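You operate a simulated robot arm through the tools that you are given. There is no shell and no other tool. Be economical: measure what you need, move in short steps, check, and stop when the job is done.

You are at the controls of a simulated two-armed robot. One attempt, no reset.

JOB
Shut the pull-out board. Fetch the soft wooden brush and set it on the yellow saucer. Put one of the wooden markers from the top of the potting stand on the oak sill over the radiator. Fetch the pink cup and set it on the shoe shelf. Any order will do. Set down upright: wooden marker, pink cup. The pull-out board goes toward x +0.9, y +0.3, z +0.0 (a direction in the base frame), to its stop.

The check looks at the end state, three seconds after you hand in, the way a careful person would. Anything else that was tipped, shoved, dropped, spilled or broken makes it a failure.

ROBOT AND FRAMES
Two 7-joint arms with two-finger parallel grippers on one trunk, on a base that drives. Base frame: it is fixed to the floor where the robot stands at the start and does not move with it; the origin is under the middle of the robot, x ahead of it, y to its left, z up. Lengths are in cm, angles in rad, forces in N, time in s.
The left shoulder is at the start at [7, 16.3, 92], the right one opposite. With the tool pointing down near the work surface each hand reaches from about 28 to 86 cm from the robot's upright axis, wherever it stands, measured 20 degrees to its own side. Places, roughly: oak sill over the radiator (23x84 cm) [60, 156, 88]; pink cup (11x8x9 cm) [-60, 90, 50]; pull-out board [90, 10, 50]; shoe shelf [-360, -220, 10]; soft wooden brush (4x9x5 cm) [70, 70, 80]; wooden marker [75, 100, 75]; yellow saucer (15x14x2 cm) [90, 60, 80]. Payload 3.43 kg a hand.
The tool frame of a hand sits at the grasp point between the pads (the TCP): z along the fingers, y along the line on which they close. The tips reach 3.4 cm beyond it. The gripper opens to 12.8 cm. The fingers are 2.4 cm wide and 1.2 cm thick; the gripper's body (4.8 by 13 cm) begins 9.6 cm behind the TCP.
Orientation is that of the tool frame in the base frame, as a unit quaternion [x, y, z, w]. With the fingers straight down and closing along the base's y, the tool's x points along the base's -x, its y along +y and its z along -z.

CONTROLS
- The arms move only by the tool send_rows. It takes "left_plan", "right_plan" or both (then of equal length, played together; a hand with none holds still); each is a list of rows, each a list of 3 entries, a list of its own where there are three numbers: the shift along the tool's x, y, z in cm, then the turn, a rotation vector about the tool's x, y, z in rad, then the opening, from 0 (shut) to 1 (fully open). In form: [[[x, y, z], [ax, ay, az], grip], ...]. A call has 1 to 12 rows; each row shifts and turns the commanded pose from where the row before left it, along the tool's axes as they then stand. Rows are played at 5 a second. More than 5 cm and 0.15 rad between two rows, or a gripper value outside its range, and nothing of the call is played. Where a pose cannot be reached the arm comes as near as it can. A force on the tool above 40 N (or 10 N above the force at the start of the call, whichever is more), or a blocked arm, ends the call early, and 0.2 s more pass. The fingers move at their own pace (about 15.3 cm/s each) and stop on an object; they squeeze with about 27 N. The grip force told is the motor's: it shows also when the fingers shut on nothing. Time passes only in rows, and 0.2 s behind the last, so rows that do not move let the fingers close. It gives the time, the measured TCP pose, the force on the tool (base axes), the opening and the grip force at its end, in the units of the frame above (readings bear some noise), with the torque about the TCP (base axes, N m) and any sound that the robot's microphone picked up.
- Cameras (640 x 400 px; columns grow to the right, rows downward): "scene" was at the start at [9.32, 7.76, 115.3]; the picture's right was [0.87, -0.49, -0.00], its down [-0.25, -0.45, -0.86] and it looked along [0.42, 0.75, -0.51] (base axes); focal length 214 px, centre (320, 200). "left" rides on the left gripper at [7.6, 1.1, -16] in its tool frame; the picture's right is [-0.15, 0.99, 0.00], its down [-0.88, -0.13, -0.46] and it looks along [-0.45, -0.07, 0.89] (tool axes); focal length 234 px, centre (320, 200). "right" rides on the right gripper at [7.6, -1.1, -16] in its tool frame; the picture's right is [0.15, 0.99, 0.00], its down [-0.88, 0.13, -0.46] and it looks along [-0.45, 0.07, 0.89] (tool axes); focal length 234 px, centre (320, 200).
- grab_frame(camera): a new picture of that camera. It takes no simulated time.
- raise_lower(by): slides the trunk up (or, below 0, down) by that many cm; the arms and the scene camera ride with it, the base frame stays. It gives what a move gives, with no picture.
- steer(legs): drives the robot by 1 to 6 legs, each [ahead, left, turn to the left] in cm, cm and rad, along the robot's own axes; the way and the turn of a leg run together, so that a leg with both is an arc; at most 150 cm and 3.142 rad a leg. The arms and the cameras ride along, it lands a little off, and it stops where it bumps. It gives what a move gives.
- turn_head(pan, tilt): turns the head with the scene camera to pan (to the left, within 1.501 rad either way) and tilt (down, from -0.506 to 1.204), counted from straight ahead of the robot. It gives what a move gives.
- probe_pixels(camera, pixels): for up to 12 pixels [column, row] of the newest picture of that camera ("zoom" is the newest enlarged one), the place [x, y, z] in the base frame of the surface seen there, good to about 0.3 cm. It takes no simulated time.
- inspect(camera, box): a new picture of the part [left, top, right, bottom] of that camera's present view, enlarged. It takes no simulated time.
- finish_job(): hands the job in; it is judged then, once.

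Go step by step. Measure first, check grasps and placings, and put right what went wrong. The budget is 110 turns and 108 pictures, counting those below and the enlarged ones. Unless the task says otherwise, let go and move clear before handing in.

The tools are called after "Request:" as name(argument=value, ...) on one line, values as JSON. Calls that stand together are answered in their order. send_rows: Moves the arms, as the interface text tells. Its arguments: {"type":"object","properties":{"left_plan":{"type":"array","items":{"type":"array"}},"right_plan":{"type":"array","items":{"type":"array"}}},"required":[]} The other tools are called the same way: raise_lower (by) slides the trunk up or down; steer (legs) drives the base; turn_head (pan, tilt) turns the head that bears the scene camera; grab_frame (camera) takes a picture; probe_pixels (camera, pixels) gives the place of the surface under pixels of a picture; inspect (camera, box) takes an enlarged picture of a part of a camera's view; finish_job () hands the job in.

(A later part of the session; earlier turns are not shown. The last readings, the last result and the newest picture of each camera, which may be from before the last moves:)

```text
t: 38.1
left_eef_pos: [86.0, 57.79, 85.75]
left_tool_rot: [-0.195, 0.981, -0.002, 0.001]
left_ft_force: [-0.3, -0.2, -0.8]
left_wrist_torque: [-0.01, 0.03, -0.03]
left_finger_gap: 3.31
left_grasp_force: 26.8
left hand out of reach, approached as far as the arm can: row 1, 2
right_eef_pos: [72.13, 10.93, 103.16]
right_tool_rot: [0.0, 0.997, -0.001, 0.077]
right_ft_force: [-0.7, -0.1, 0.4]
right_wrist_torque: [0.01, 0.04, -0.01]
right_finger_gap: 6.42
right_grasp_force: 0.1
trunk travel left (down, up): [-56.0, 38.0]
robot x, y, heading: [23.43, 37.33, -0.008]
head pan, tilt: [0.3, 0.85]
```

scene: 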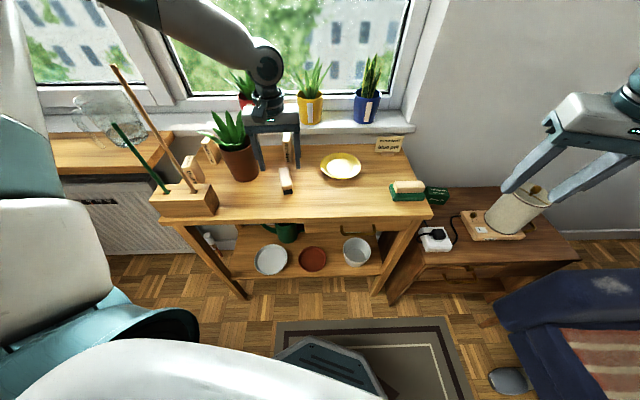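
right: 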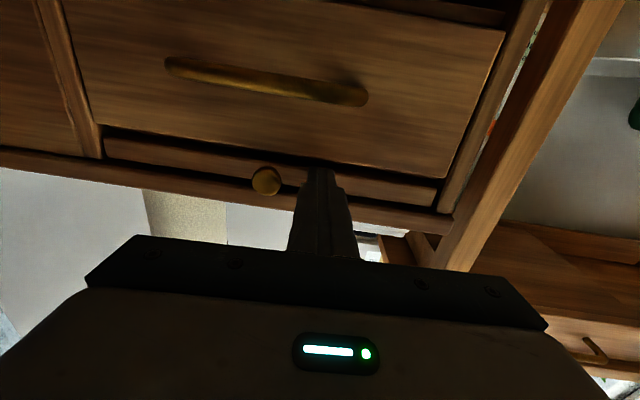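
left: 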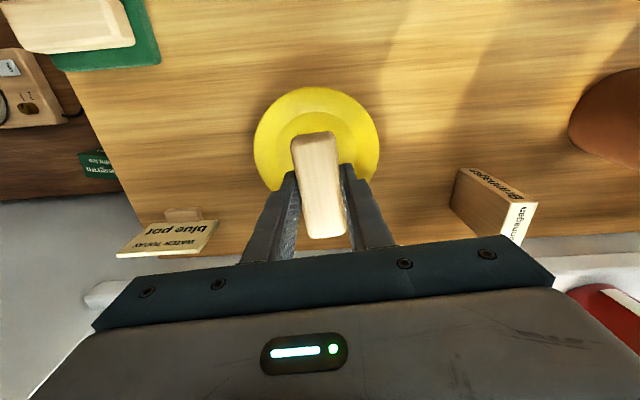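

The hand crept 1.4 cm off centre at its reach limit but hasn't touched. I'll nudge the base to recentre it.

Request:
steer(legs=[[1.2, -1.2, 0]])

Request:
send_rows(left_plan=[[[0, 0, 0.3], [0, 0, 0], 0], [[0, 0, 0.2], [0, 0, 0], 0], [[0, 0, 0.2], [0, 0, 0], 0]])

Request:
grab_frame(camera="left")

Request:
inspect(camera="scene", box=[240, 100, 440, 225])

```text
t: 38.9
left_eef_pos: [87.05, 56.57, 85.74]
left_tool_rot: [-0.195, 0.981, -0.002, 0.0]
left_ft_force: [0.4, 0.3, -0.8]
left_wrist_torque: [-0.04, -0.01, 0.01]
left_finger_gap: 3.3
left_grasp_force: 27.0
right_eef_pos: [73.21, 9.81, 103.11]
right_tool_rot: [0.0, 0.997, -0.003, 0.078]
right_ft_force: [0.5, -0.3, -0.4]
right_wrist_torque: [0.0, 0.04, -0.01]
right_finger_gap: 6.41
right_grasp_force: 0.0
trunk travel left (down, up): [-56.0, 38.0]
robot x, y, heading: [24.66, 35.63, -0.005]
head pan, tilt: [0.3, 0.85]
```

```text
t: 39.6
left_eef_pos: [86.89, 56.77, 85.33]
left_tool_rot: [-0.196, 0.981, -0.004, 0.003]
left_ft_force: [-2.1, -1.4, 11.9]
left_wrist_torque: [0.01, -0.49, -0.01]
left_finger_gap: 3.3
left_grasp_force: 27.1
right_eef_pos: [73.2, 9.82, 103.22]
right_tool_rot: [0.001, 0.997, -0.001, 0.079]
right_ft_force: [0.0, -1.0, 0.3]
right_wrist_torque: [-0.03, -0.01, 0.02]
right_finger_gap: 6.42
right_grasp_force: 0.1
trunk travel left (down, up): [-56.0, 38.0]
robot x, y, heading: [24.57, 36.48, -0.01]
head pan, tilt: [0.3, 0.85]
```

```text
77 pictures are left
```

left: 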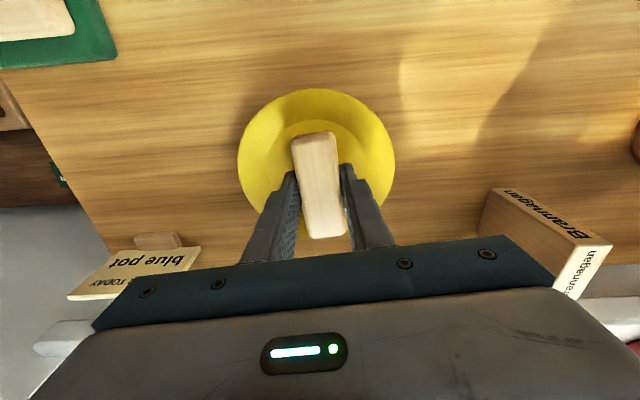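

```text
3.20 times, centred on (340, 162) of scene
```

zoom: 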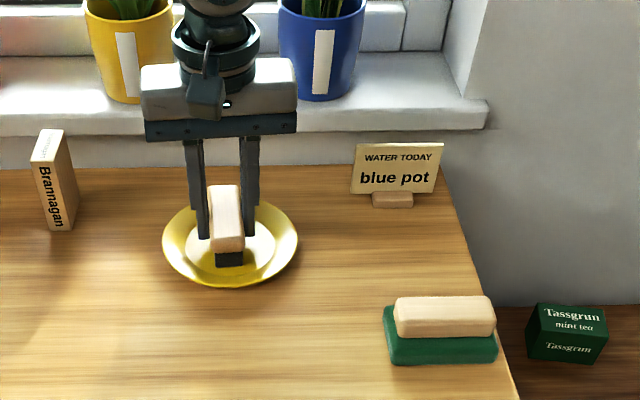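

Contact shows 12 N of support, and the brush stands flat in the saucer. I'll release it and rise straight up.

Request:
send_rows(left_plan=[[[0, 0, 0], [0, 0, 0], 0.42], [[0, 0, 0], [0, 0, 0], 0.42], [[0, 0, -1.5], [0, 0, 0], 0.42], [[0, 0, -3], [0, 0, 0], 0.42], [[0, 0, -4], [0, 0, 0], 0.42], [[0, 0, -4], [0, 0, 0], 0.42], [[0, 0, -4], [0, 0, 0], 0.42]])

Request:
grab_frame(camera="left")

```text
t: 41.2
left_eef_pos: [87.28, 56.75, 101.75]
left_tool_rot: [-0.196, 0.981, -0.001, 0.0]
left_ft_force: [0.3, -1.5, 0.2]
left_wrist_torque: [0.05, -0.01, -0.02]
left_finger_gap: 5.36
left_grasp_force: 0.1
right_eef_pos: [73.31, 9.76, 103.16]
right_tool_rot: [-0.001, 0.997, -0.001, 0.078]
right_ft_force: [-0.6, 1.4, 0.7]
right_wrist_torque: [0.03, -0.02, -0.01]
right_finger_gap: 6.39
right_grasp_force: 0.0
trunk travel left (down, up): [-56.0, 38.0]
robot x, y, heading: [24.52, 36.4, -0.001]
head pan, tilt: [0.3, 0.85]
```

```text
75 pictures are left
```

left: 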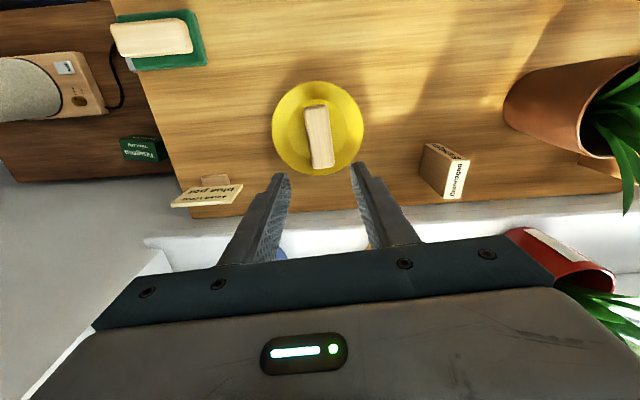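

The brush rests on the saucer. Next I'll measure the marker at (445,172).

Request:
inspect(camera="left", box=[390, 120, 510, 220])

Request:
probe_pixels(camera="left", pixels=[[450, 168], [456, 192], [464, 165], [442, 190], [447, 178], [465, 185], [428, 160], [432, 150], [470, 162], [453, 180]])

```text
4.00 times, centred on (450, 170) of left
```

zoom: 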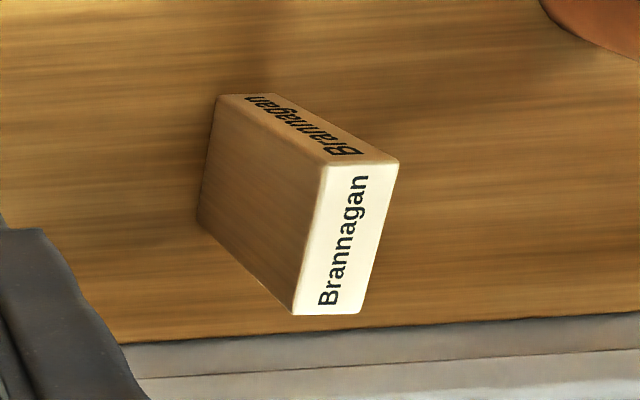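

```text
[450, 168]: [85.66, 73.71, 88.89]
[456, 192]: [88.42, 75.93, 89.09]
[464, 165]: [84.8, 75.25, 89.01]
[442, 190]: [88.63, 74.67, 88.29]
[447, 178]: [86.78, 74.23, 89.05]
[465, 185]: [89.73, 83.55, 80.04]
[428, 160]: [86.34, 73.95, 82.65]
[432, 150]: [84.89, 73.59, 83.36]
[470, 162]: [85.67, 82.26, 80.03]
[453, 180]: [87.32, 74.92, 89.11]
```

The marker's top is centred near (87.2,75.2) with its axis at about 0.23 rad and a width of about 2.4 cm. I'll check the chassis front and the sill pots before moving the base closer.

Request:
grab_frame(camera="scene")

Request:
probe_pixels(camera="left", pixels=[[545, 235], [600, 280], [520, 232], [640, 195], [285, 252], [240, 240], [440, 215], [600, 170]])

```text
73 pictures are left
```

scene: 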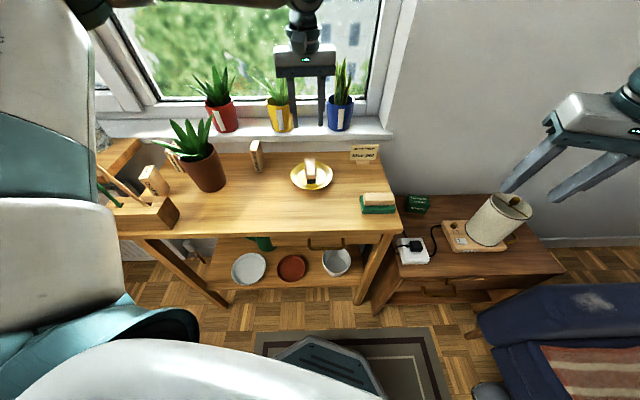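

```text
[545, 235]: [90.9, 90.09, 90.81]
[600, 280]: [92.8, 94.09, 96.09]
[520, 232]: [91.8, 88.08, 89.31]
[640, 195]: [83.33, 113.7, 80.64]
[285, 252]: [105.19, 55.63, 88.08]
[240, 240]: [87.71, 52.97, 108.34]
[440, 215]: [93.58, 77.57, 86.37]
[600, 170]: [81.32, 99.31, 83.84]
```

Request:
probe_pixels(camera="scene", pixels=[[210, 122], [204, 135], [205, 175], [192, 122], [310, 338], [330, 345], [345, 360], [256, 145], [280, 120], [222, 118], [225, 80]])

Request:
inspect(camera="scene", box=[150, 50, 350, 200])

```text
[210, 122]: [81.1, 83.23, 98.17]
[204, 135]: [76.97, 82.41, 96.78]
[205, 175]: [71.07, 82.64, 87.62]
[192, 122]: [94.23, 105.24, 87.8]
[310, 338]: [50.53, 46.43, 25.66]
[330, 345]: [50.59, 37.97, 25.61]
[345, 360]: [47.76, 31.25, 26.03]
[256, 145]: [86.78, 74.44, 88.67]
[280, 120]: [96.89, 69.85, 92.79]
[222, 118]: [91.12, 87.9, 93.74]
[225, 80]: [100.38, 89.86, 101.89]
```

```text
2.67 times, centred on (250, 125) of scene
```

zoom: 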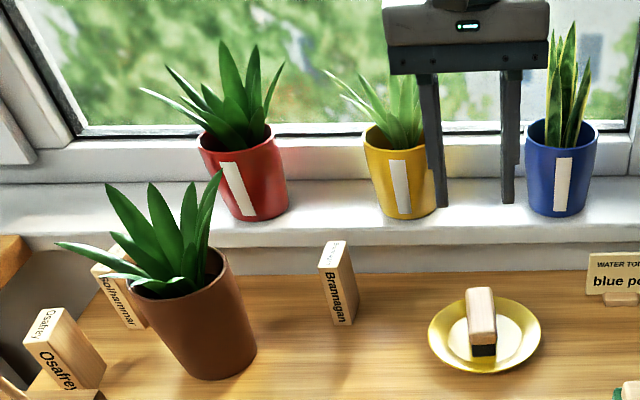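

The pots and leaf tips leave about 3 cm of clearance around the marker grasp. I'll pull the left hand back, then bring the base closer.

Request:
send_rows(left_plan=[[[4.5, 0, -1], [0, 0, 0], 0.42], [[4.5, 0, -1], [0, 0, 0], 0.42], [[4.5, 0, -1], [0, 0, 0.08], 0.42], [[2.5, 0, -1], [0, 0, 0.08], 0.42]])

Request:
steer(legs=[[9, 8, 0]])

Request:
grab_frame(camera="left")

```text
t: 42.2
left_eef_pos: [71.96, 50.8, 105.45]
left_tool_rot: [-0.116, 0.993, -0.001, 0.002]
left_ft_force: [0.6, -0.6, -0.9]
left_wrist_torque: [-0.01, 0.04, 0.0]
left_finger_gap: 5.38
left_grasp_force: 0.0
right_eef_pos: [73.27, 9.88, 103.05]
right_tool_rot: [0.0, 0.997, -0.002, 0.078]
right_ft_force: [-0.3, 1.0, 0.0]
right_wrist_torque: [-0.03, 0.01, 0.03]
right_finger_gap: 6.4
right_grasp_force: 0.0
trunk travel left (down, up): [-56.0, 38.0]
robot x, y, heading: [24.46, 36.19, -0.011]
head pan, tilt: [0.3, 0.85]
```

```text
t: 43.5
left_eef_pos: [81.25, 58.65, 105.51]
left_tool_rot: [-0.117, 0.993, -0.002, 0.001]
left_ft_force: [-0.2, 0.0, 0.1]
left_wrist_torque: [-0.02, 0.03, -0.01]
left_finger_gap: 5.4
left_grasp_force: 0.0
right_eef_pos: [82.35, 17.61, 103.21]
right_tool_rot: [-0.001, 0.997, -0.002, 0.077]
right_ft_force: [0.1, -0.8, -0.2]
right_wrist_torque: [-0.04, 0.0, -0.04]
right_finger_gap: 6.39
right_grasp_force: 0.2
trunk travel left (down, up): [-56.0, 38.0]
robot x, y, heading: [33.29, 43.66, -0.007]
head pan, tilt: [0.3, 0.85]
```

```text
71 pictures are left
```

left: 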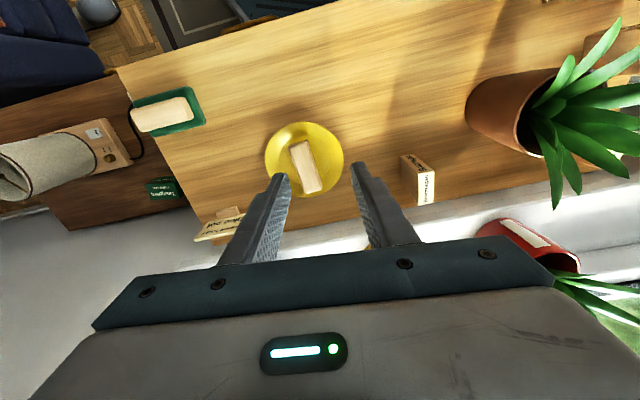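

The marker is at (418,178). I'll move over it while still high and check alignment.

Request:
send_rows(left_plan=[[[-1.93, 2.94, 0], [0, 0, 0], 0.5], [[-1.93, 2.94, 0], [0, 0, 0], 0.5], [[-1.93, 2.94, 0], [0, 0, 0], 0.5], [[-1.93, 2.94, 0], [0, 0, 0], 0.5], [[-1.91, 2.94, 0], [0, 0, 0], 0.5], [[0, 0, 4], [0, 0, 0], 0.5]])

Request:
grab_frame(camera="left")

Request:
inspect(camera="scene", box=[150, 50, 350, 200])

```text
t: 44.9
left_eef_pos: [87.36, 75.28, 101.41]
left_tool_rot: [-0.118, 0.993, -0.002, 0.001]
left_ft_force: [-0.3, 0.3, -1.0]
left_wrist_torque: [0.0, 0.0, -0.01]
left_finger_gap: 6.38
left_grasp_force: 0.2
right_eef_pos: [82.65, 17.54, 103.08]
right_tool_rot: [0.0, 0.997, -0.001, 0.076]
right_ft_force: [0.0, 0.7, 0.3]
right_wrist_torque: [0.0, 0.03, 0.03]
right_finger_gap: 6.41
right_grasp_force: 0.0
trunk travel left (down, up): [-56.0, 38.0]
robot x, y, heading: [33.75, 43.86, -0.003]
head pan, tilt: [0.3, 0.85]
```

```text
70 pictures are left
```

left: 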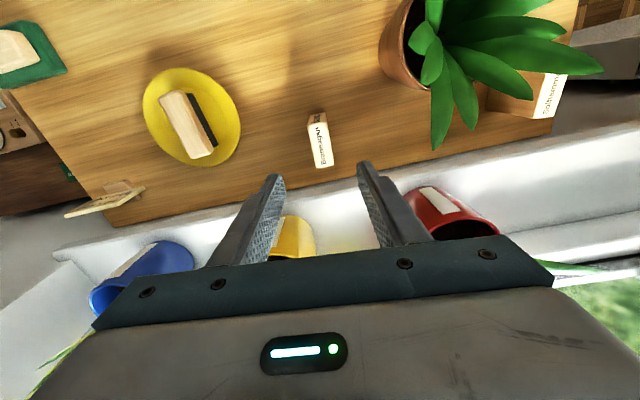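

```text
2.67 times, centred on (250, 125) of scene
```

zoom: 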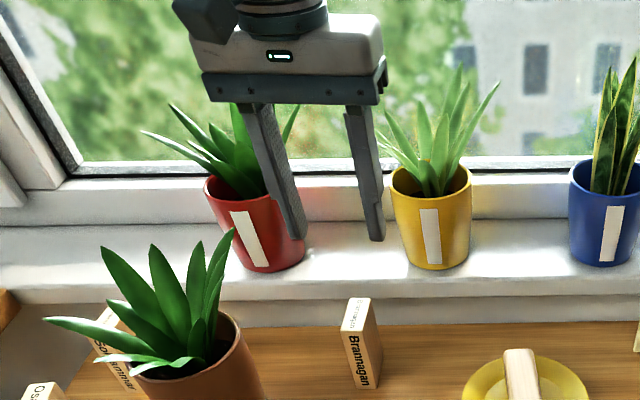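

The marker lies between the fingers, aligned and centred at (321,143). I'll descend and grip near its top.

Request:
send_rows(left_plan=[[[0.4, 0, 4], [0, 0, 0], 0.5], [[0, 0, 4], [0, 0, 0], 0.5], [[0, 0, 3.5], [0, 0, 0], 0.5], [[0, 0, 3.4], [0, 0, 0], 0.5], [[0, 0, 0], [0, 0, 0], 0.0], [[0, 0, 0], [0, 0, 0], 0.0], [[0, 0, 0], [0, 0, 0], 0.0]])

Request:
grab_frame(camera="left")

Request:
inspect(camera="scene", box=[150, 50, 350, 200])

```text
t: 46.5
left_eef_pos: [86.51, 74.99, 86.82]
left_tool_rot: [-0.118, 0.993, -0.002, 0.001]
left_ft_force: [-0.3, -0.7, -0.7]
left_wrist_torque: [0.01, -0.01, -0.03]
left_finger_gap: 2.33
left_grasp_force: 27.5
right_eef_pos: [82.48, 17.54, 103.07]
right_tool_rot: [-0.001, 0.997, -0.001, 0.076]
right_ft_force: [-1.1, 1.1, 0.1]
right_wrist_torque: [0.0, 0.02, 0.0]
right_finger_gap: 6.41
right_grasp_force: 0.1
trunk travel left (down, up): [-56.0, 38.0]
robot x, y, heading: [33.71, 44.14, -0.012]
head pan, tilt: [0.3, 0.85]
```

```text
68 pictures are left
```

left: 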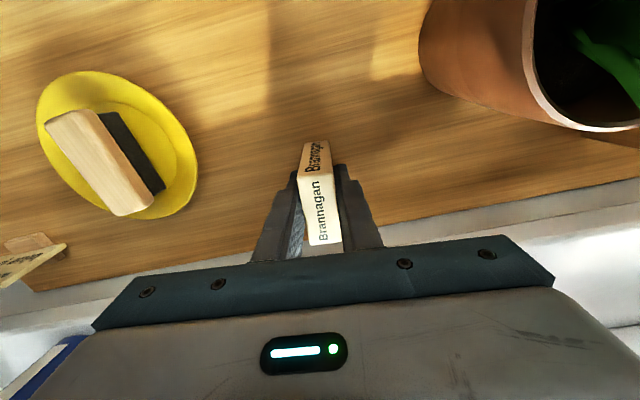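

```text
2.67 times, centred on (250, 125) of scene
```

zoom: 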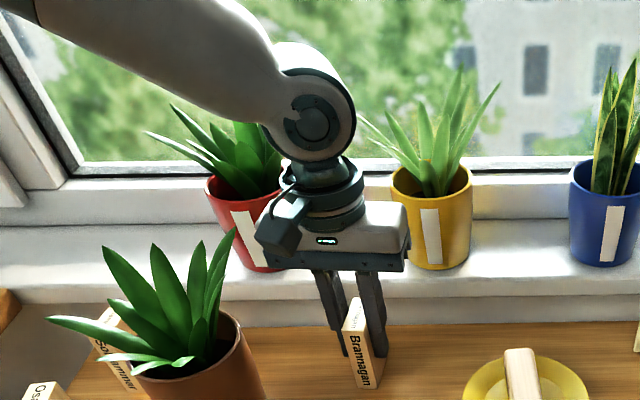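

The marker is held (gap 2.33 cm). I'll lift it straight up with the trunk and then back the robot away from the stand.

Request:
raise_lower(by=36)

Request:
steer(legs=[[-28, 0, 0]])

Request:
turn_head(pan=0.9, tilt=0.7)

Request:
grab_frame(camera="scene")

```text
t: 50.0
left_eef_pos: [86.49, 75.04, 122.7]
left_tool_rot: [-0.118, 0.993, -0.002, 0.0]
left_ft_force: [0.5, -0.1, -0.2]
left_wrist_torque: [-0.02, 0.02, -0.01]
left_finger_gap: 2.35
left_grasp_force: 26.8
right_eef_pos: [82.32, 17.53, 139.04]
right_tool_rot: [0.0, 0.997, -0.001, 0.077]
right_ft_force: [-1.1, 1.2, 0.1]
right_wrist_torque: [0.0, -0.01, -0.01]
right_finger_gap: 6.39
right_grasp_force: 0.1
trunk travel left (down, up): [-92.0, 2.0]
robot x, y, heading: [33.67, 43.7, -0.001]
head pan, tilt: [0.3, 0.85]
```

```text
t: 52.0
left_eef_pos: [58.87, 75.16, 122.65]
left_tool_rot: [-0.117, 0.993, -0.002, 0.001]
left_ft_force: [0.5, -0.1, -1.2]
left_wrist_torque: [-0.03, 0.02, -0.04]
left_finger_gap: 2.35
left_grasp_force: 27.1
right_eef_pos: [54.76, 17.6, 139.15]
right_tool_rot: [0.0, 0.997, -0.002, 0.077]
right_ft_force: [0.4, 0.4, 0.1]
right_wrist_torque: [0.02, 0.0, 0.01]
right_finger_gap: 6.39
right_grasp_force: 0.1
trunk travel left (down, up): [-92.0, 2.0]
robot x, y, heading: [6.26, 44.13, -0.002]
head pan, tilt: [0.3, 0.85]
```

```text
t: 53.0
left_eef_pos: [58.68, 75.11, 122.84]
left_tool_rot: [-0.117, 0.993, -0.002, 0.001]
left_ft_force: [-0.2, -0.2, -0.4]
left_wrist_torque: [0.01, 0.01, 0.0]
left_finger_gap: 2.37
left_grasp_force: 26.8
right_eef_pos: [54.5, 17.74, 139.02]
right_tool_rot: [0.0, 0.997, -0.002, 0.078]
right_ft_force: [-0.3, 0.2, 0.1]
right_wrist_torque: [0.03, 0.02, 0.02]
right_finger_gap: 6.39
right_grasp_force: 0.0
trunk travel left (down, up): [-92.0, 2.0]
robot x, y, heading: [6.2, 44.12, -0.009]
head pan, tilt: [0.901, 0.7]
```

```text
66 pictures are left
```

scene: 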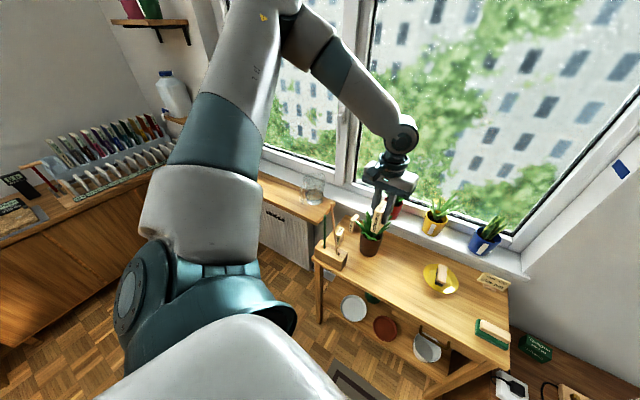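

The marker is held and the robot is clear of the stand. I'll measure the stakes, the sill and the left-hand furniture to plan the drive.

Request:
probe_pixels(camera="scene", pixels=[[326, 206], [333, 245], [338, 228], [335, 203], [262, 178], [305, 212], [265, 215], [312, 180], [290, 185], [280, 240], [10, 355], [150, 190]])

Request:
inspect(camera="scene", box=[250, 150, 410, 270])

```text
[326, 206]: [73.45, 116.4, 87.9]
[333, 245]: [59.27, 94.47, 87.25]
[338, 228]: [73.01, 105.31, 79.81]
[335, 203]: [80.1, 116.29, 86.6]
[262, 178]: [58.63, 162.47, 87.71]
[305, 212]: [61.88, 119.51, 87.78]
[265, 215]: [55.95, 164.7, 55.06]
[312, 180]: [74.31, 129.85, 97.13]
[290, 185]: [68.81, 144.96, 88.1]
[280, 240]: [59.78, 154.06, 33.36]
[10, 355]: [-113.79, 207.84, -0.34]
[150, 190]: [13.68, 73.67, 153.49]
```

```text
3.33 times, centred on (330, 210) of scene
```

zoom: 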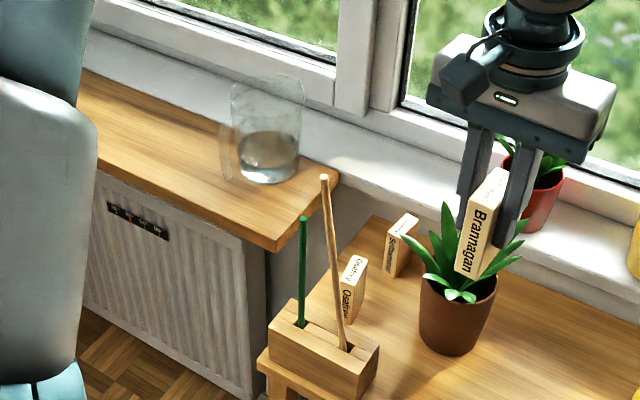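

Request:
probe_pixels(camera="zoom", pixels=[[325, 180], [325, 185], [330, 220], [302, 222], [303, 230], [305, 300], [280, 240], [90, 75], [160, 130]])

```text
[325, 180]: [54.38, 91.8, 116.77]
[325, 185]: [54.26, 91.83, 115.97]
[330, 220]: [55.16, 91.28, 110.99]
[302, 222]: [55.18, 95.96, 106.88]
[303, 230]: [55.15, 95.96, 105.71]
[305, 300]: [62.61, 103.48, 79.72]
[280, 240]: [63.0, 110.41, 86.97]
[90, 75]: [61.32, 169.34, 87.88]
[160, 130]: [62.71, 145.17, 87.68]
```

The stake tops reach z 117 and the sill is free around (58,155). I'll raise the hand 12 cm so the marker clears the stakes, then drive left along the stand.

Request:
send_rows(left_plan=[[[1, 0, -4], [0, 0, 0], 0], [[1, 0, -4], [0, 0, 0], 0], [[1, 0, -4], [0, 0, 0], 0]])

Request:
steer(legs=[[0, 40, 0], [2, 38, 0]])

Request:
grab_frame(camera="left")

Request:
grab_frame(camera="scene")

```text
t: 53.8
left_eef_pos: [55.7, 74.57, 134.78]
left_tool_rot: [-0.117, 0.993, -0.001, 0.001]
left_ft_force: [0.6, 0.1, 0.1]
left_wrist_torque: [0.0, 0.01, 0.01]
left_finger_gap: 2.36
left_grasp_force: 26.5
right_eef_pos: [54.44, 17.71, 139.14]
right_tool_rot: [0.0, 0.997, -0.001, 0.078]
right_ft_force: [0.0, -0.8, -0.1]
right_wrist_torque: [0.0, -0.03, -0.04]
right_finger_gap: 6.41
right_grasp_force: 0.2
trunk travel left (down, up): [-92.0, 2.0]
robot x, y, heading: [5.73, 44.0, -0.0]
head pan, tilt: [0.901, 0.7]
```

```text
t: 54.9
left_eef_pos: [55.55, 78.91, 134.76]
left_tool_rot: [-0.12, 0.993, 0.0, 0.0]
left_ft_force: [0.4, 0.2, -0.1]
left_wrist_torque: [0.01, 0.03, -0.01]
left_finger_gap: 2.33
left_grasp_force: 26.8
right_eef_pos: [54.52, 21.94, 139.07]
right_tool_rot: [-0.002, 0.997, -0.001, 0.077]
right_ft_force: [0.1, 0.3, 0.7]
right_wrist_torque: [-0.02, 0.03, -0.02]
right_finger_gap: 6.42
right_grasp_force: 0.0
trunk travel left (down, up): [-92.0, 2.0]
robot x, y, heading: [5.48, 48.57, -0.005]
head pan, tilt: [0.901, 0.7]
stopped in leg 1: the robot was blocked; the commanded pose is now the measured one
```

```text
64 pictures are left
```

left: 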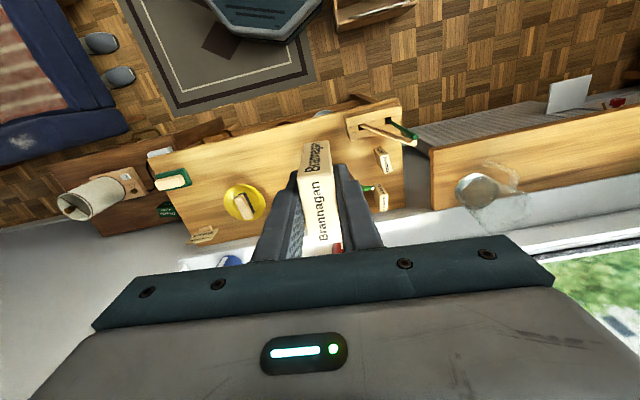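

```text
63 pictures are left
```

scene: 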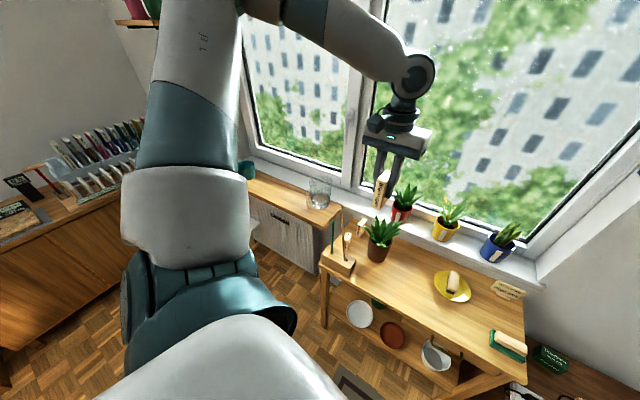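

The base was blocked after 4.5 cm. The hand view shows a crate at about (370,10) beside the base, so I'll look down to the left.

Request:
turn_head(pan=1.2, tilt=1.2)

Request:
grab_frame(camera="scene")

Request:
probe_pixels(camera="left", pixels=[[338, 15], [338, 27], [395, 15], [415, 3], [360, 5], [320, 35], [340, 0]])

```text
t: 55.8
left_eef_pos: [55.05, 79.36, 134.64]
left_tool_rot: [-0.12, 0.993, -0.002, 0.001]
left_ft_force: [-1.2, 0.8, -0.8]
left_wrist_torque: [-0.02, -0.03, -0.02]
left_finger_gap: 2.33
left_grasp_force: 27.1
right_eef_pos: [54.33, 22.33, 139.18]
right_tool_rot: [-0.003, 0.997, -0.002, 0.078]
right_ft_force: [-0.8, -0.6, -0.1]
right_wrist_torque: [0.05, -0.03, 0.0]
right_finger_gap: 6.39
right_grasp_force: 0.0
trunk travel left (down, up): [-92.0, 2.0]
robot x, y, heading: [5.77, 48.45, 0.002]
head pan, tilt: [1.201, 1.201]
```

```text
62 pictures are left
```

scene: 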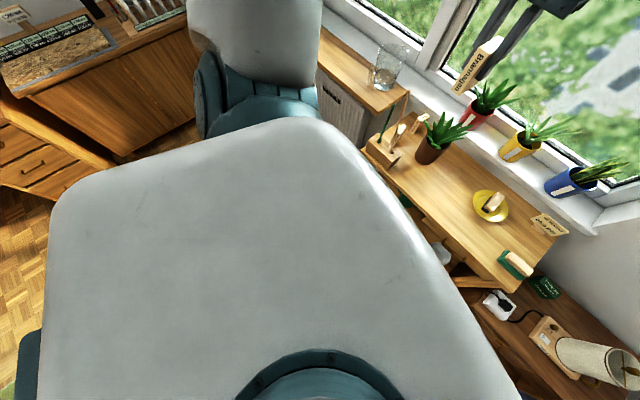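

```text
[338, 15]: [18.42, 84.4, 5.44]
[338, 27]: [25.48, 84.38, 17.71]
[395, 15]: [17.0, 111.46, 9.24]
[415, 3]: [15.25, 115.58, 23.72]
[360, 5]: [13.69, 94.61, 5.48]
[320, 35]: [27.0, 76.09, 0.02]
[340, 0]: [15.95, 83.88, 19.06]
```

The crate spans about y 84–115 and x up to 25, close to the base's left. I'll back off a little and look left with less tilt to see what blocked the drive.

Request:
steer(legs=[[0, -4, 0]])

Request:
turn_head(pan=1.5, tilt=0.8)

Request:
grab_frame(camera="scene")

Request:
inspect(camera="left", box=[180, 0, 440, 130])

```text
t: 56.7
left_eef_pos: [55.27, 76.12, 134.59]
left_tool_rot: [-0.121, 0.993, -0.007, 0.0]
left_ft_force: [0.4, 0.9, -0.7]
left_wrist_torque: [-0.11, 0.0, 0.04]
left_finger_gap: 2.35
left_grasp_force: 27.2
right_eef_pos: [54.27, 19.17, 139.36]
right_tool_rot: [-0.004, 0.997, -0.005, 0.077]
right_ft_force: [0.2, 1.6, -0.3]
right_wrist_torque: [-0.1, 0.02, 0.01]
right_finger_gap: 6.38
right_grasp_force: 0.1
trunk travel left (down, up): [-92.0, 2.0]
robot x, y, heading: [5.15, 44.37, -0.0]
head pan, tilt: [1.201, 1.201]
```

```text
t: 57.5
left_eef_pos: [55.15, 75.11, 134.75]
left_tool_rot: [-0.121, 0.993, -0.001, 0.001]
left_ft_force: [0.4, 0.3, -0.7]
left_wrist_torque: [0.0, 0.04, 0.01]
left_finger_gap: 2.36
left_grasp_force: 26.7
right_eef_pos: [54.41, 18.2, 139.19]
right_tool_rot: [-0.003, 0.997, -0.002, 0.077]
right_ft_force: [-0.1, -0.4, -0.3]
right_wrist_torque: [0.02, 0.0, -0.02]
right_finger_gap: 6.42
right_grasp_force: 0.1
trunk travel left (down, up): [-92.0, 2.0]
robot x, y, heading: [5.58, 44.47, 0.004]
head pan, tilt: [1.499, 0.799]
```

```text
61 pictures are left
```

scene: 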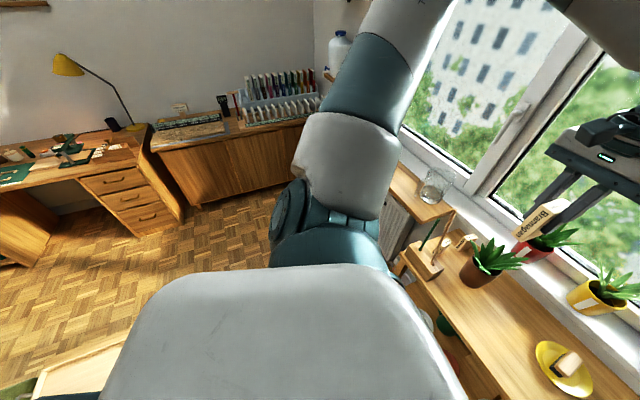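

```text
2.46 times, centred on (310, 65) of left
```

zoom: 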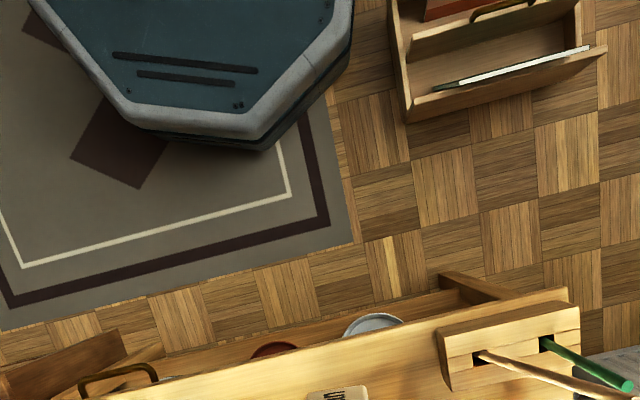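

A garden crate sits between the robot and the sill side, so I need a route around it. I'll measure the free floor, the coffee table and the jug.

Request:
probe_pixels(camera="scene", pixels=[[120, 332], [35, 372], [70, 390], [200, 207], [300, 185], [185, 222], [200, 300], [260, 230], [60, 270], [430, 203], [420, 195], [455, 180]])

Request:
probe_pixels(camera="left", pixels=[[345, 0], [415, 5], [345, 45], [420, 20], [338, 20], [400, 0], [470, 190], [490, 175], [455, 195]])

Request:
inspect(camera="left", box=[400, 80, 640, 230])

```text
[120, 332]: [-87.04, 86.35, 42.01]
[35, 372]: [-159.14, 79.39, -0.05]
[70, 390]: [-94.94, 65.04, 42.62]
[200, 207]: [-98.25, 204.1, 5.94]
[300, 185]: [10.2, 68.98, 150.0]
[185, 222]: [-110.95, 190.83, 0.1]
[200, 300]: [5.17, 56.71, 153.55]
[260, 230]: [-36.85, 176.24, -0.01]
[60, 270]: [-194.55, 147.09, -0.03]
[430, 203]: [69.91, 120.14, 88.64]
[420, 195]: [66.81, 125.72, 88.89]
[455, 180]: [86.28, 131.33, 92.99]
```

```text
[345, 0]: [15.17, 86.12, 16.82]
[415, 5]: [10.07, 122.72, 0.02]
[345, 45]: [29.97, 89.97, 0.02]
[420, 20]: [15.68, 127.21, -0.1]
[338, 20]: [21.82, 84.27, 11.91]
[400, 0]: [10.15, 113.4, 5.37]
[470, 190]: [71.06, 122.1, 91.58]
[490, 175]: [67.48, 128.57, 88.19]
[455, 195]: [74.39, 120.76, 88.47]
```

```text
2.67 times, centred on (520, 155) of left
```

zoom: 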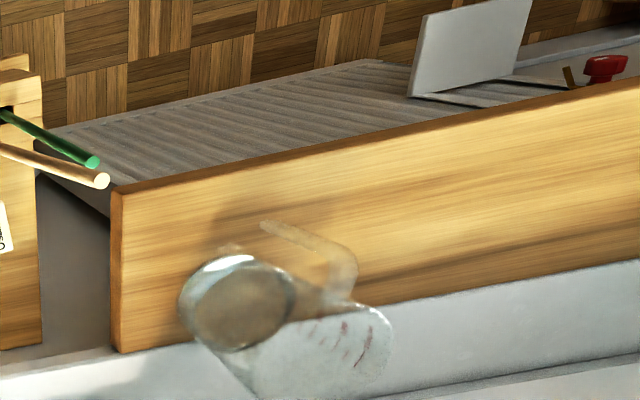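

The sill's middle is clear, but the jug takes up the near end. I'll turn the robot left in place, with both hands above everything, to survey the coffee table and crate gap.

Request:
steer(legs=[[0, 0, 1.57]])

Request:
turn_head(pan=0.0, tilt=0.85)

Request:
grab_frame(camera="scene")

```text
t: 61.8
left_eef_pos: [-25.43, 93.99, 134.86]
left_tool_rot: [0.787, -0.617, 0.001, -0.002]
left_ft_force: [-0.4, 0.5, -0.5]
left_wrist_torque: [-0.02, 0.02, -0.03]
left_finger_gap: 2.34
left_grasp_force: 27.3
right_eef_pos: [31.63, 92.95, 139.12]
right_tool_rot: [0.707, -0.702, -0.054, -0.056]
right_ft_force: [0.2, -0.3, 0.2]
right_wrist_torque: [0.01, 0.02, -0.01]
right_finger_gap: 6.4
right_grasp_force: 0.1
trunk travel left (down, up): [-92.0, 2.0]
robot x, y, heading: [5.48, 44.31, 1.574]
head pan, tilt: [1.499, 0.799]
```

```text
t: 63.4
left_eef_pos: [-25.3, 94.01, 134.81]
left_tool_rot: [0.788, -0.616, 0.002, -0.002]
left_ft_force: [0.6, -1.0, -1.2]
left_wrist_torque: [0.01, 0.0, 0.01]
left_finger_gap: 2.37
left_grasp_force: 26.9
right_eef_pos: [31.54, 93.0, 139.12]
right_tool_rot: [0.707, -0.703, -0.054, -0.056]
right_ft_force: [-0.3, 0.0, -0.6]
right_wrist_torque: [0.04, 0.02, 0.02]
right_finger_gap: 6.4
right_grasp_force: 0.0
trunk travel left (down, up): [-92.0, 2.0]
robot x, y, heading: [5.82, 44.39, 1.575]
head pan, tilt: [0.0, 0.85]
```

```text
58 pictures are left
```

scene: 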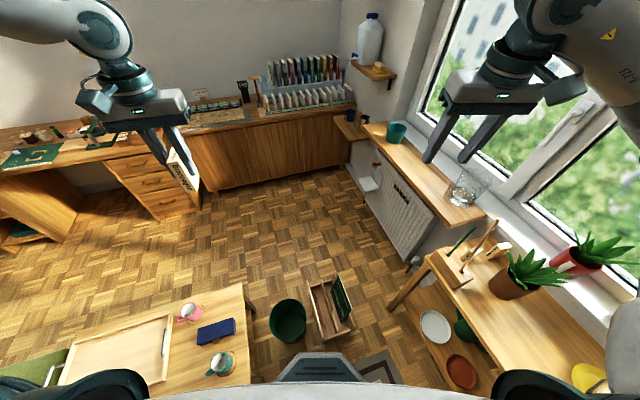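

The overview shows a bin at (288,320) and the crate at (330,305) closing the gap between coffee table and stand. I'll measure their positions.

Request:
probe_pixels(camera="scene", pixels=[[288, 305], [270, 320], [306, 322], [310, 290], [340, 275], [356, 325], [325, 340], [388, 308], [245, 285], [250, 380], [60, 370], [320, 358]])

Request:
probe_pixels(camera="scene", pixels=[[190, 318], [180, 321], [200, 308], [215, 330], [220, 362], [10, 350], [440, 255], [385, 190], [375, 165], [397, 132], [300, 345], [420, 175]])

Request:
turn_head(pan=1.0, tilt=0.8)

Request:
grab_frame(camera="scene")

```text
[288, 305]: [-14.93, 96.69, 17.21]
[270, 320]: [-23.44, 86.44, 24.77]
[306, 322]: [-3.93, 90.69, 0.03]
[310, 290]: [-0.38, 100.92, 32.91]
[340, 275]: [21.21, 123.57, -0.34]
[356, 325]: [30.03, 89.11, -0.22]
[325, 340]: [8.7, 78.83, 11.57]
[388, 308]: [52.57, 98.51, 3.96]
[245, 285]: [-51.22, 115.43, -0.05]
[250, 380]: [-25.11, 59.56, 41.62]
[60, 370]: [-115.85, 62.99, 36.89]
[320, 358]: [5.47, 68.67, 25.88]
```

```text
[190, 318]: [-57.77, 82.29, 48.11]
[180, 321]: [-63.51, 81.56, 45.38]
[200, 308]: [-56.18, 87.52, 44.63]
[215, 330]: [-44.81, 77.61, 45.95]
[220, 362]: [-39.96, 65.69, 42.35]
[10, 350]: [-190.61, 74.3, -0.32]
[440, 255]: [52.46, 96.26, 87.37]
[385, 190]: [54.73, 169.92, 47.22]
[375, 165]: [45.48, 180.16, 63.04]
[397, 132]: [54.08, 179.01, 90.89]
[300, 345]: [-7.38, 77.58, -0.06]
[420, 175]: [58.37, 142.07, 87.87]
```

```text
t: 64.6
left_eef_pos: [-25.41, 94.03, 134.73]
left_tool_rot: [0.787, -0.617, 0.002, -0.001]
left_ft_force: [-0.5, -0.3, -0.7]
left_wrist_torque: [0.01, 0.01, 0.04]
left_finger_gap: 2.35
left_grasp_force: 27.4
right_eef_pos: [31.61, 93.01, 139.06]
right_tool_rot: [0.708, -0.702, -0.054, -0.055]
right_ft_force: [-0.6, -0.1, -0.4]
right_wrist_torque: [0.01, 0.0, 0.01]
right_finger_gap: 6.39
right_grasp_force: 0.0
trunk travel left (down, up): [-92.0, 2.0]
robot x, y, heading: [5.53, 43.95, 1.572]
head pan, tilt: [1.0, 0.799]
```

```text
57 pictures are left
```

scene: 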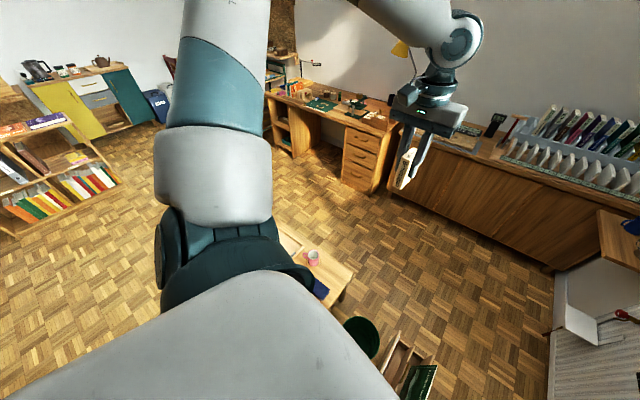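

The cup is at about (-58,82), and there is open floor beyond the coffee table. I'll turn to face -x and survey the route around the table.

Request:
steer(legs=[[0, -8, 0], [0, 0, 1.57]])

Request:
turn_head(pan=0.0, tilt=0.6)

Request:
grab_frame(camera="scene")

```text
t: 69.5
left_eef_pos: [-36.28, 13.83, 134.68]
left_tool_rot: [0.993, 0.117, -0.001, -0.002]
left_ft_force: [0.2, -0.4, -1.3]
left_wrist_torque: [0.0, -0.03, -0.03]
left_finger_gap: 2.35
left_grasp_force: 27.1
right_eef_pos: [-35.14, 70.73, 139.06]
right_tool_rot: [0.997, 0.0, -0.078, -0.001]
right_ft_force: [-0.6, 0.1, 0.4]
right_wrist_torque: [0.02, -0.01, 0.02]
right_finger_gap: 6.4
right_grasp_force: 0.0
trunk travel left (down, up): [-92.0, 2.0]
robot x, y, heading: [13.78, 44.57, 3.142]
head pan, tilt: [1.0, 0.799]
```

```text
t: 70.8
left_eef_pos: [-36.22, 13.52, 134.85]
left_tool_rot: [0.993, 0.118, 0.0, -0.002]
left_ft_force: [-0.3, 0.7, -0.7]
left_wrist_torque: [0.03, 0.01, 0.02]
left_finger_gap: 2.32
left_grasp_force: 27.3
right_eef_pos: [-35.18, 70.55, 139.24]
right_tool_rot: [0.997, 0.0, -0.078, -0.002]
right_ft_force: [-0.1, -0.4, -0.1]
right_wrist_torque: [-0.02, 0.03, -0.01]
right_finger_gap: 6.39
right_grasp_force: 0.0
trunk travel left (down, up): [-92.0, 2.0]
robot x, y, heading: [13.48, 44.26, 3.139]
head pan, tilt: [0.0, 0.6]
```

```text
56 pictures are left
```

scene: 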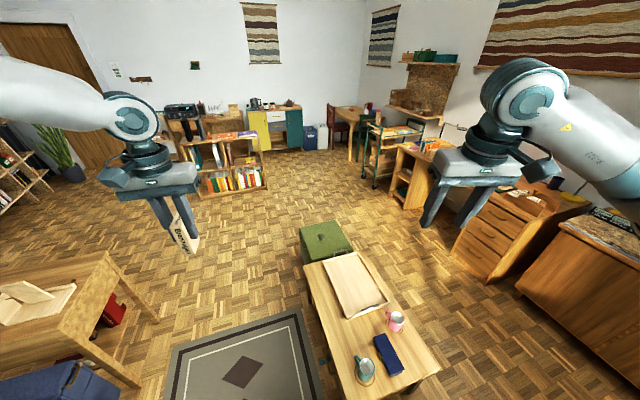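

I can now see the route: west along the near side of the table, past the green ottoman, then back along its far side. I'll measure the key corners.

Request:
probe_pixels(camera="scene", pixels=[[304, 268], [298, 228], [348, 222], [358, 250], [440, 368], [355, 395], [300, 262], [430, 285], [520, 285], [395, 320], [157, 320], [208, 198]])

Request:
probe_pixels(camera="scene", pixels=[[268, 188], [366, 185], [400, 210], [452, 262], [20, 200], [15, 170], [105, 260], [240, 300], [350, 200], [455, 240]])

```text
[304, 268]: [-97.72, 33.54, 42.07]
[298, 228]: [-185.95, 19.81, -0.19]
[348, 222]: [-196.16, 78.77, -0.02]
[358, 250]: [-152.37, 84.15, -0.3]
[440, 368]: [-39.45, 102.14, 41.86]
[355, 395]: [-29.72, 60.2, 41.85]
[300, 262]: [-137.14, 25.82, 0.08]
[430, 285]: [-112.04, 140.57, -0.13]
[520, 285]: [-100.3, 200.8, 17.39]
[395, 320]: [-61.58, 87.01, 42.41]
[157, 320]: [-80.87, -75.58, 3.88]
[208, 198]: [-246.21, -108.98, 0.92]
```

```text
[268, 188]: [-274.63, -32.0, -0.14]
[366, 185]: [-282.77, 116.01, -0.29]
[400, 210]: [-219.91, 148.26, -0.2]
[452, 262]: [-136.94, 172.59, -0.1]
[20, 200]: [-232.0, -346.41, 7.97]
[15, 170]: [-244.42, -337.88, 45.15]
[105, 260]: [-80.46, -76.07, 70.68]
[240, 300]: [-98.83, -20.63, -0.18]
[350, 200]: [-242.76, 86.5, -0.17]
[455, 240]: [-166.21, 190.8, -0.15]
```

The base radius is about 30 cm. I'll drive west along y≈-12, then past the ottoman along x≈-195.

Request:
steer(legs=[[43.5, 56, 0], [150, 0, 0], [15, 0, 0], [0, -150, 0]])

Request:
grab_frame(camera="scene")

```text
t: 88.8
left_eef_pos: [-247.93, 100.7, 134.35]
left_tool_rot: [0.994, 0.106, 0.003, -0.006]
left_ft_force: [-0.5, -1.1, -0.5]
left_wrist_torque: [0.1, -0.11, 0.03]
left_finger_gap: 2.34
left_grasp_force: 27.2
right_eef_pos: [-245.37, 157.36, 139.06]
right_tool_rot: [0.997, -0.011, -0.076, -0.006]
right_ft_force: [-1.2, -0.3, -0.5]
right_wrist_torque: [0.07, -0.05, -0.02]
right_finger_gap: 6.37
right_grasp_force: 0.0
trunk travel left (down, up): [-92.0, 2.0]
robot x, y, heading: [-196.93, 130.73, 3.115]
head pan, tilt: [0.0, 0.6]
stopped in leg 4: the robot was blocked; the commanded pose is now the measured one
```

```text
55 pictures are left
```

scene: 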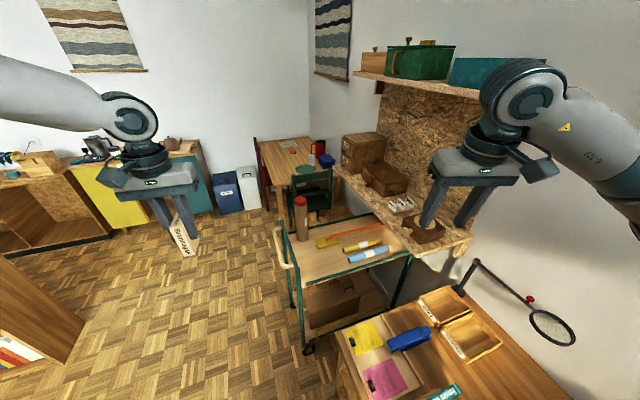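

The base touched the desk side at y≈131. I'll step back and go east between the table and the sideboard.

Request:
steer(legs=[[0, 5, 0], [-66.8, -9.7, 0], [-69.5, -22.8, 0], [-55, -6, 0]])

Request:
grab_frame(camera="scene")

```text
t: 99.5
left_eef_pos: [-53.45, 129.49, 134.71]
left_tool_rot: [0.994, 0.106, 0.0, -0.002]
left_ft_force: [-0.3, 0.0, -1.2]
left_wrist_torque: [0.0, 0.01, -0.06]
left_finger_gap: 2.31
left_grasp_force: 27.4
right_eef_pos: [-50.73, 186.32, 139.12]
right_tool_rot: [0.997, -0.011, -0.078, -0.003]
right_ft_force: [-0.5, 0.5, -0.4]
right_wrist_torque: [-0.01, 0.01, 0.01]
right_finger_gap: 6.39
right_grasp_force: 0.0
trunk travel left (down, up): [-92.0, 2.0]
robot x, y, heading: [-2.69, 159.0, 3.114]
head pan, tilt: [0.0, 0.6]
```

```text
54 pictures are left
```

scene: 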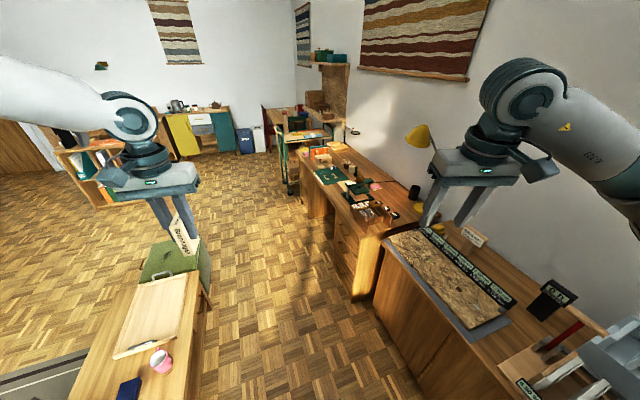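

I'm at (-3,159), next to the sill. I'll rotate left to face it, sweeping the hands over the low crate side at z>128.

Request:
steer(legs=[[0, 0, 2.61]])

Request:
turn_head(pan=0.5, tilt=0.75)

Request:
grab_frame(camera="scene")

Request:
grab_frame(camera="left")

```text
t: 106.2
left_eef_pos: [55.84, 160.91, 134.76]
left_tool_rot: [0.138, 0.99, -0.003, -0.001]
left_ft_force: [-1.2, 0.6, -0.7]
left_wrist_torque: [0.01, -0.01, 0.0]
left_finger_gap: 2.34
left_grasp_force: 27.3
right_eef_pos: [26.9, 112.16, 139.14]
right_tool_rot: [0.253, 0.964, -0.021, 0.074]
right_ft_force: [0.8, -0.6, -0.2]
right_wrist_torque: [0.0, 0.01, -0.01]
right_finger_gap: 6.43
right_grasp_force: 0.0
trunk travel left (down, up): [-92.0, 2.0]
robot x, y, heading: [-2.54, 158.93, -0.518]
head pan, tilt: [0.0, 0.6]
```

```text
t: 107.1
left_eef_pos: [56.0, 161.03, 134.7]
left_tool_rot: [0.138, 0.99, -0.003, 0.0]
left_ft_force: [0.5, 0.1, -1.4]
left_wrist_torque: [0.0, 0.01, 0.0]
left_finger_gap: 2.36
left_grasp_force: 26.8
right_eef_pos: [26.77, 112.02, 139.17]
right_tool_rot: [0.253, 0.964, -0.022, 0.075]
right_ft_force: [-1.2, 0.4, 0.6]
right_wrist_torque: [0.01, -0.05, 0.04]
right_finger_gap: 6.4
right_grasp_force: 0.1
trunk travel left (down, up): [-92.0, 2.0]
robot x, y, heading: [-2.67, 158.82, -0.522]
head pan, tilt: [0.499, 0.75]
```

```text
53 pictures are left
```

scene: 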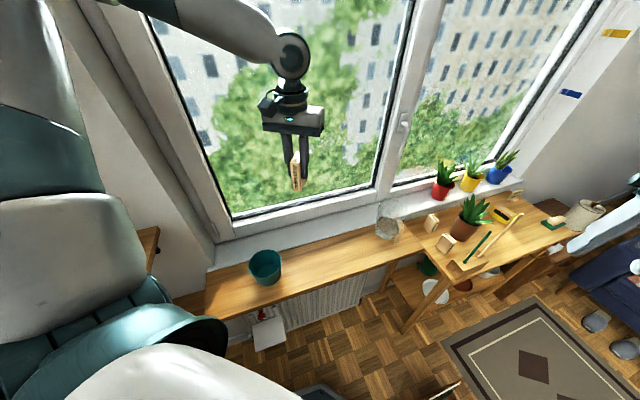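

```text
52 pictures are left
```

left: 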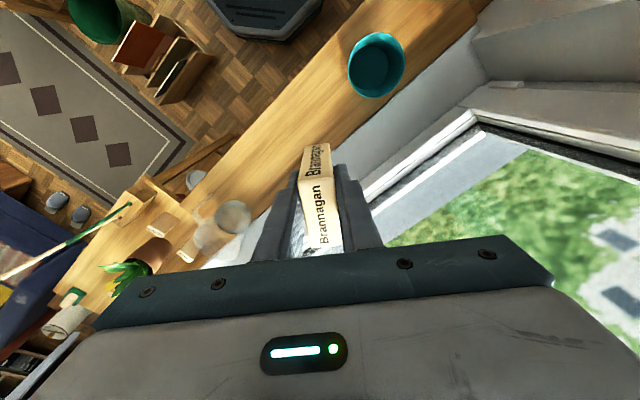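

The sill lies below, with the teal pot at (265,265) and the jug at (388,220). I'll measure the free stretch between them.

Request:
probe_pixels(camera="scene", pixels=[[265, 250], [282, 268], [315, 265], [330, 250], [345, 240], [325, 275], [310, 245], [360, 228], [350, 262], [378, 232], [250, 268]])

```text
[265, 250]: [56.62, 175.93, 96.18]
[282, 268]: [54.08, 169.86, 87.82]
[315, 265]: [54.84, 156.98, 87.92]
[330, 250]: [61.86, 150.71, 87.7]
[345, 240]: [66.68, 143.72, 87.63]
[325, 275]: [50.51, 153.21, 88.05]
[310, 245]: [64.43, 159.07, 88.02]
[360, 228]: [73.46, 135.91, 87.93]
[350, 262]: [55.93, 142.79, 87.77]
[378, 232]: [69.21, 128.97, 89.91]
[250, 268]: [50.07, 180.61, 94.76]
```

There is a clear spot at (59,150.5). I'll shift the hand there while high and lower the trunk most of the way.

Request:
send_rows(left_plan=[[[-1.92, -3.1, 0], [0, 0, 0], 0], [[-1.92, -3.1, 0], [0, 0, 0], 0], [[-1.92, -3.1, 0], [0, 0, 0], 0]])

Request:
raise_lower(by=-33)

Request:
grab_frame(camera="scene")

Request:
grab_frame(camera="left")

```text
t: 107.9
left_eef_pos: [59.02, 150.59, 134.78]
left_tool_rot: [0.137, 0.991, -0.003, -0.001]
left_ft_force: [-0.6, -0.3, -0.3]
left_wrist_torque: [-0.01, 0.03, -0.01]
left_finger_gap: 2.32
left_grasp_force: 26.5
right_eef_pos: [27.01, 111.98, 139.04]
right_tool_rot: [0.252, 0.965, -0.021, 0.073]
right_ft_force: [-0.3, -1.3, -0.4]
right_wrist_torque: [0.03, 0.01, -0.01]
right_finger_gap: 6.41
right_grasp_force: 0.0
trunk travel left (down, up): [-92.0, 2.0]
robot x, y, heading: [-2.27, 158.87, -0.514]
head pan, tilt: [0.499, 0.75]
```

```text
t: 111.2
left_eef_pos: [58.75, 150.45, 101.86]
left_tool_rot: [0.138, 0.99, -0.003, 0.0]
left_ft_force: [0.4, -0.2, -1.0]
left_wrist_torque: [0.04, -0.03, 0.04]
left_finger_gap: 2.34
left_grasp_force: 26.6
right_eef_pos: [26.85, 112.06, 106.16]
right_tool_rot: [0.253, 0.964, -0.021, 0.075]
right_ft_force: [0.2, -0.5, -0.2]
right_wrist_torque: [-0.03, -0.05, 0.0]
right_finger_gap: 6.39
right_grasp_force: 0.1
trunk travel left (down, up): [-59.0, 35.0]
robot x, y, heading: [-2.49, 158.71, -0.519]
head pan, tilt: [0.499, 0.75]
```

```text
51 pictures are left
```

scene: 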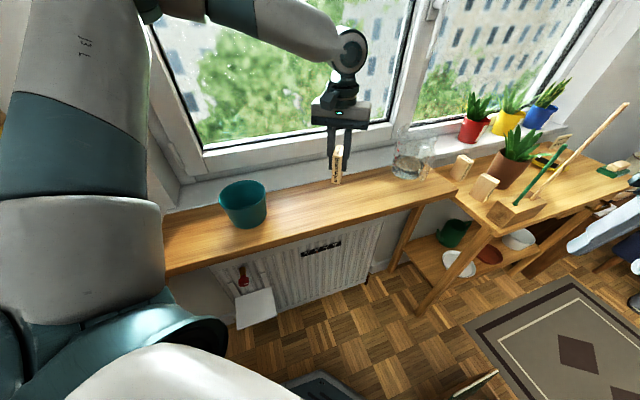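

```text
50 pictures are left
```

left: 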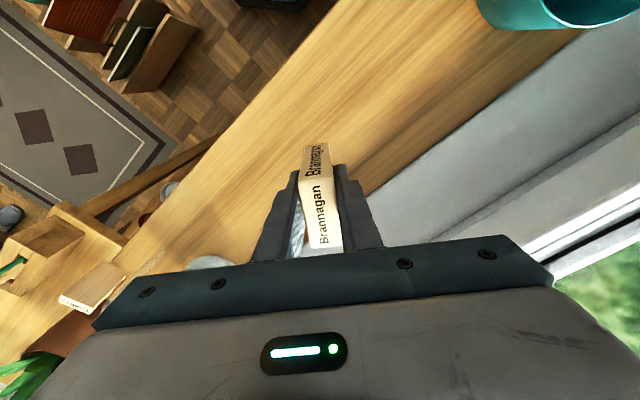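

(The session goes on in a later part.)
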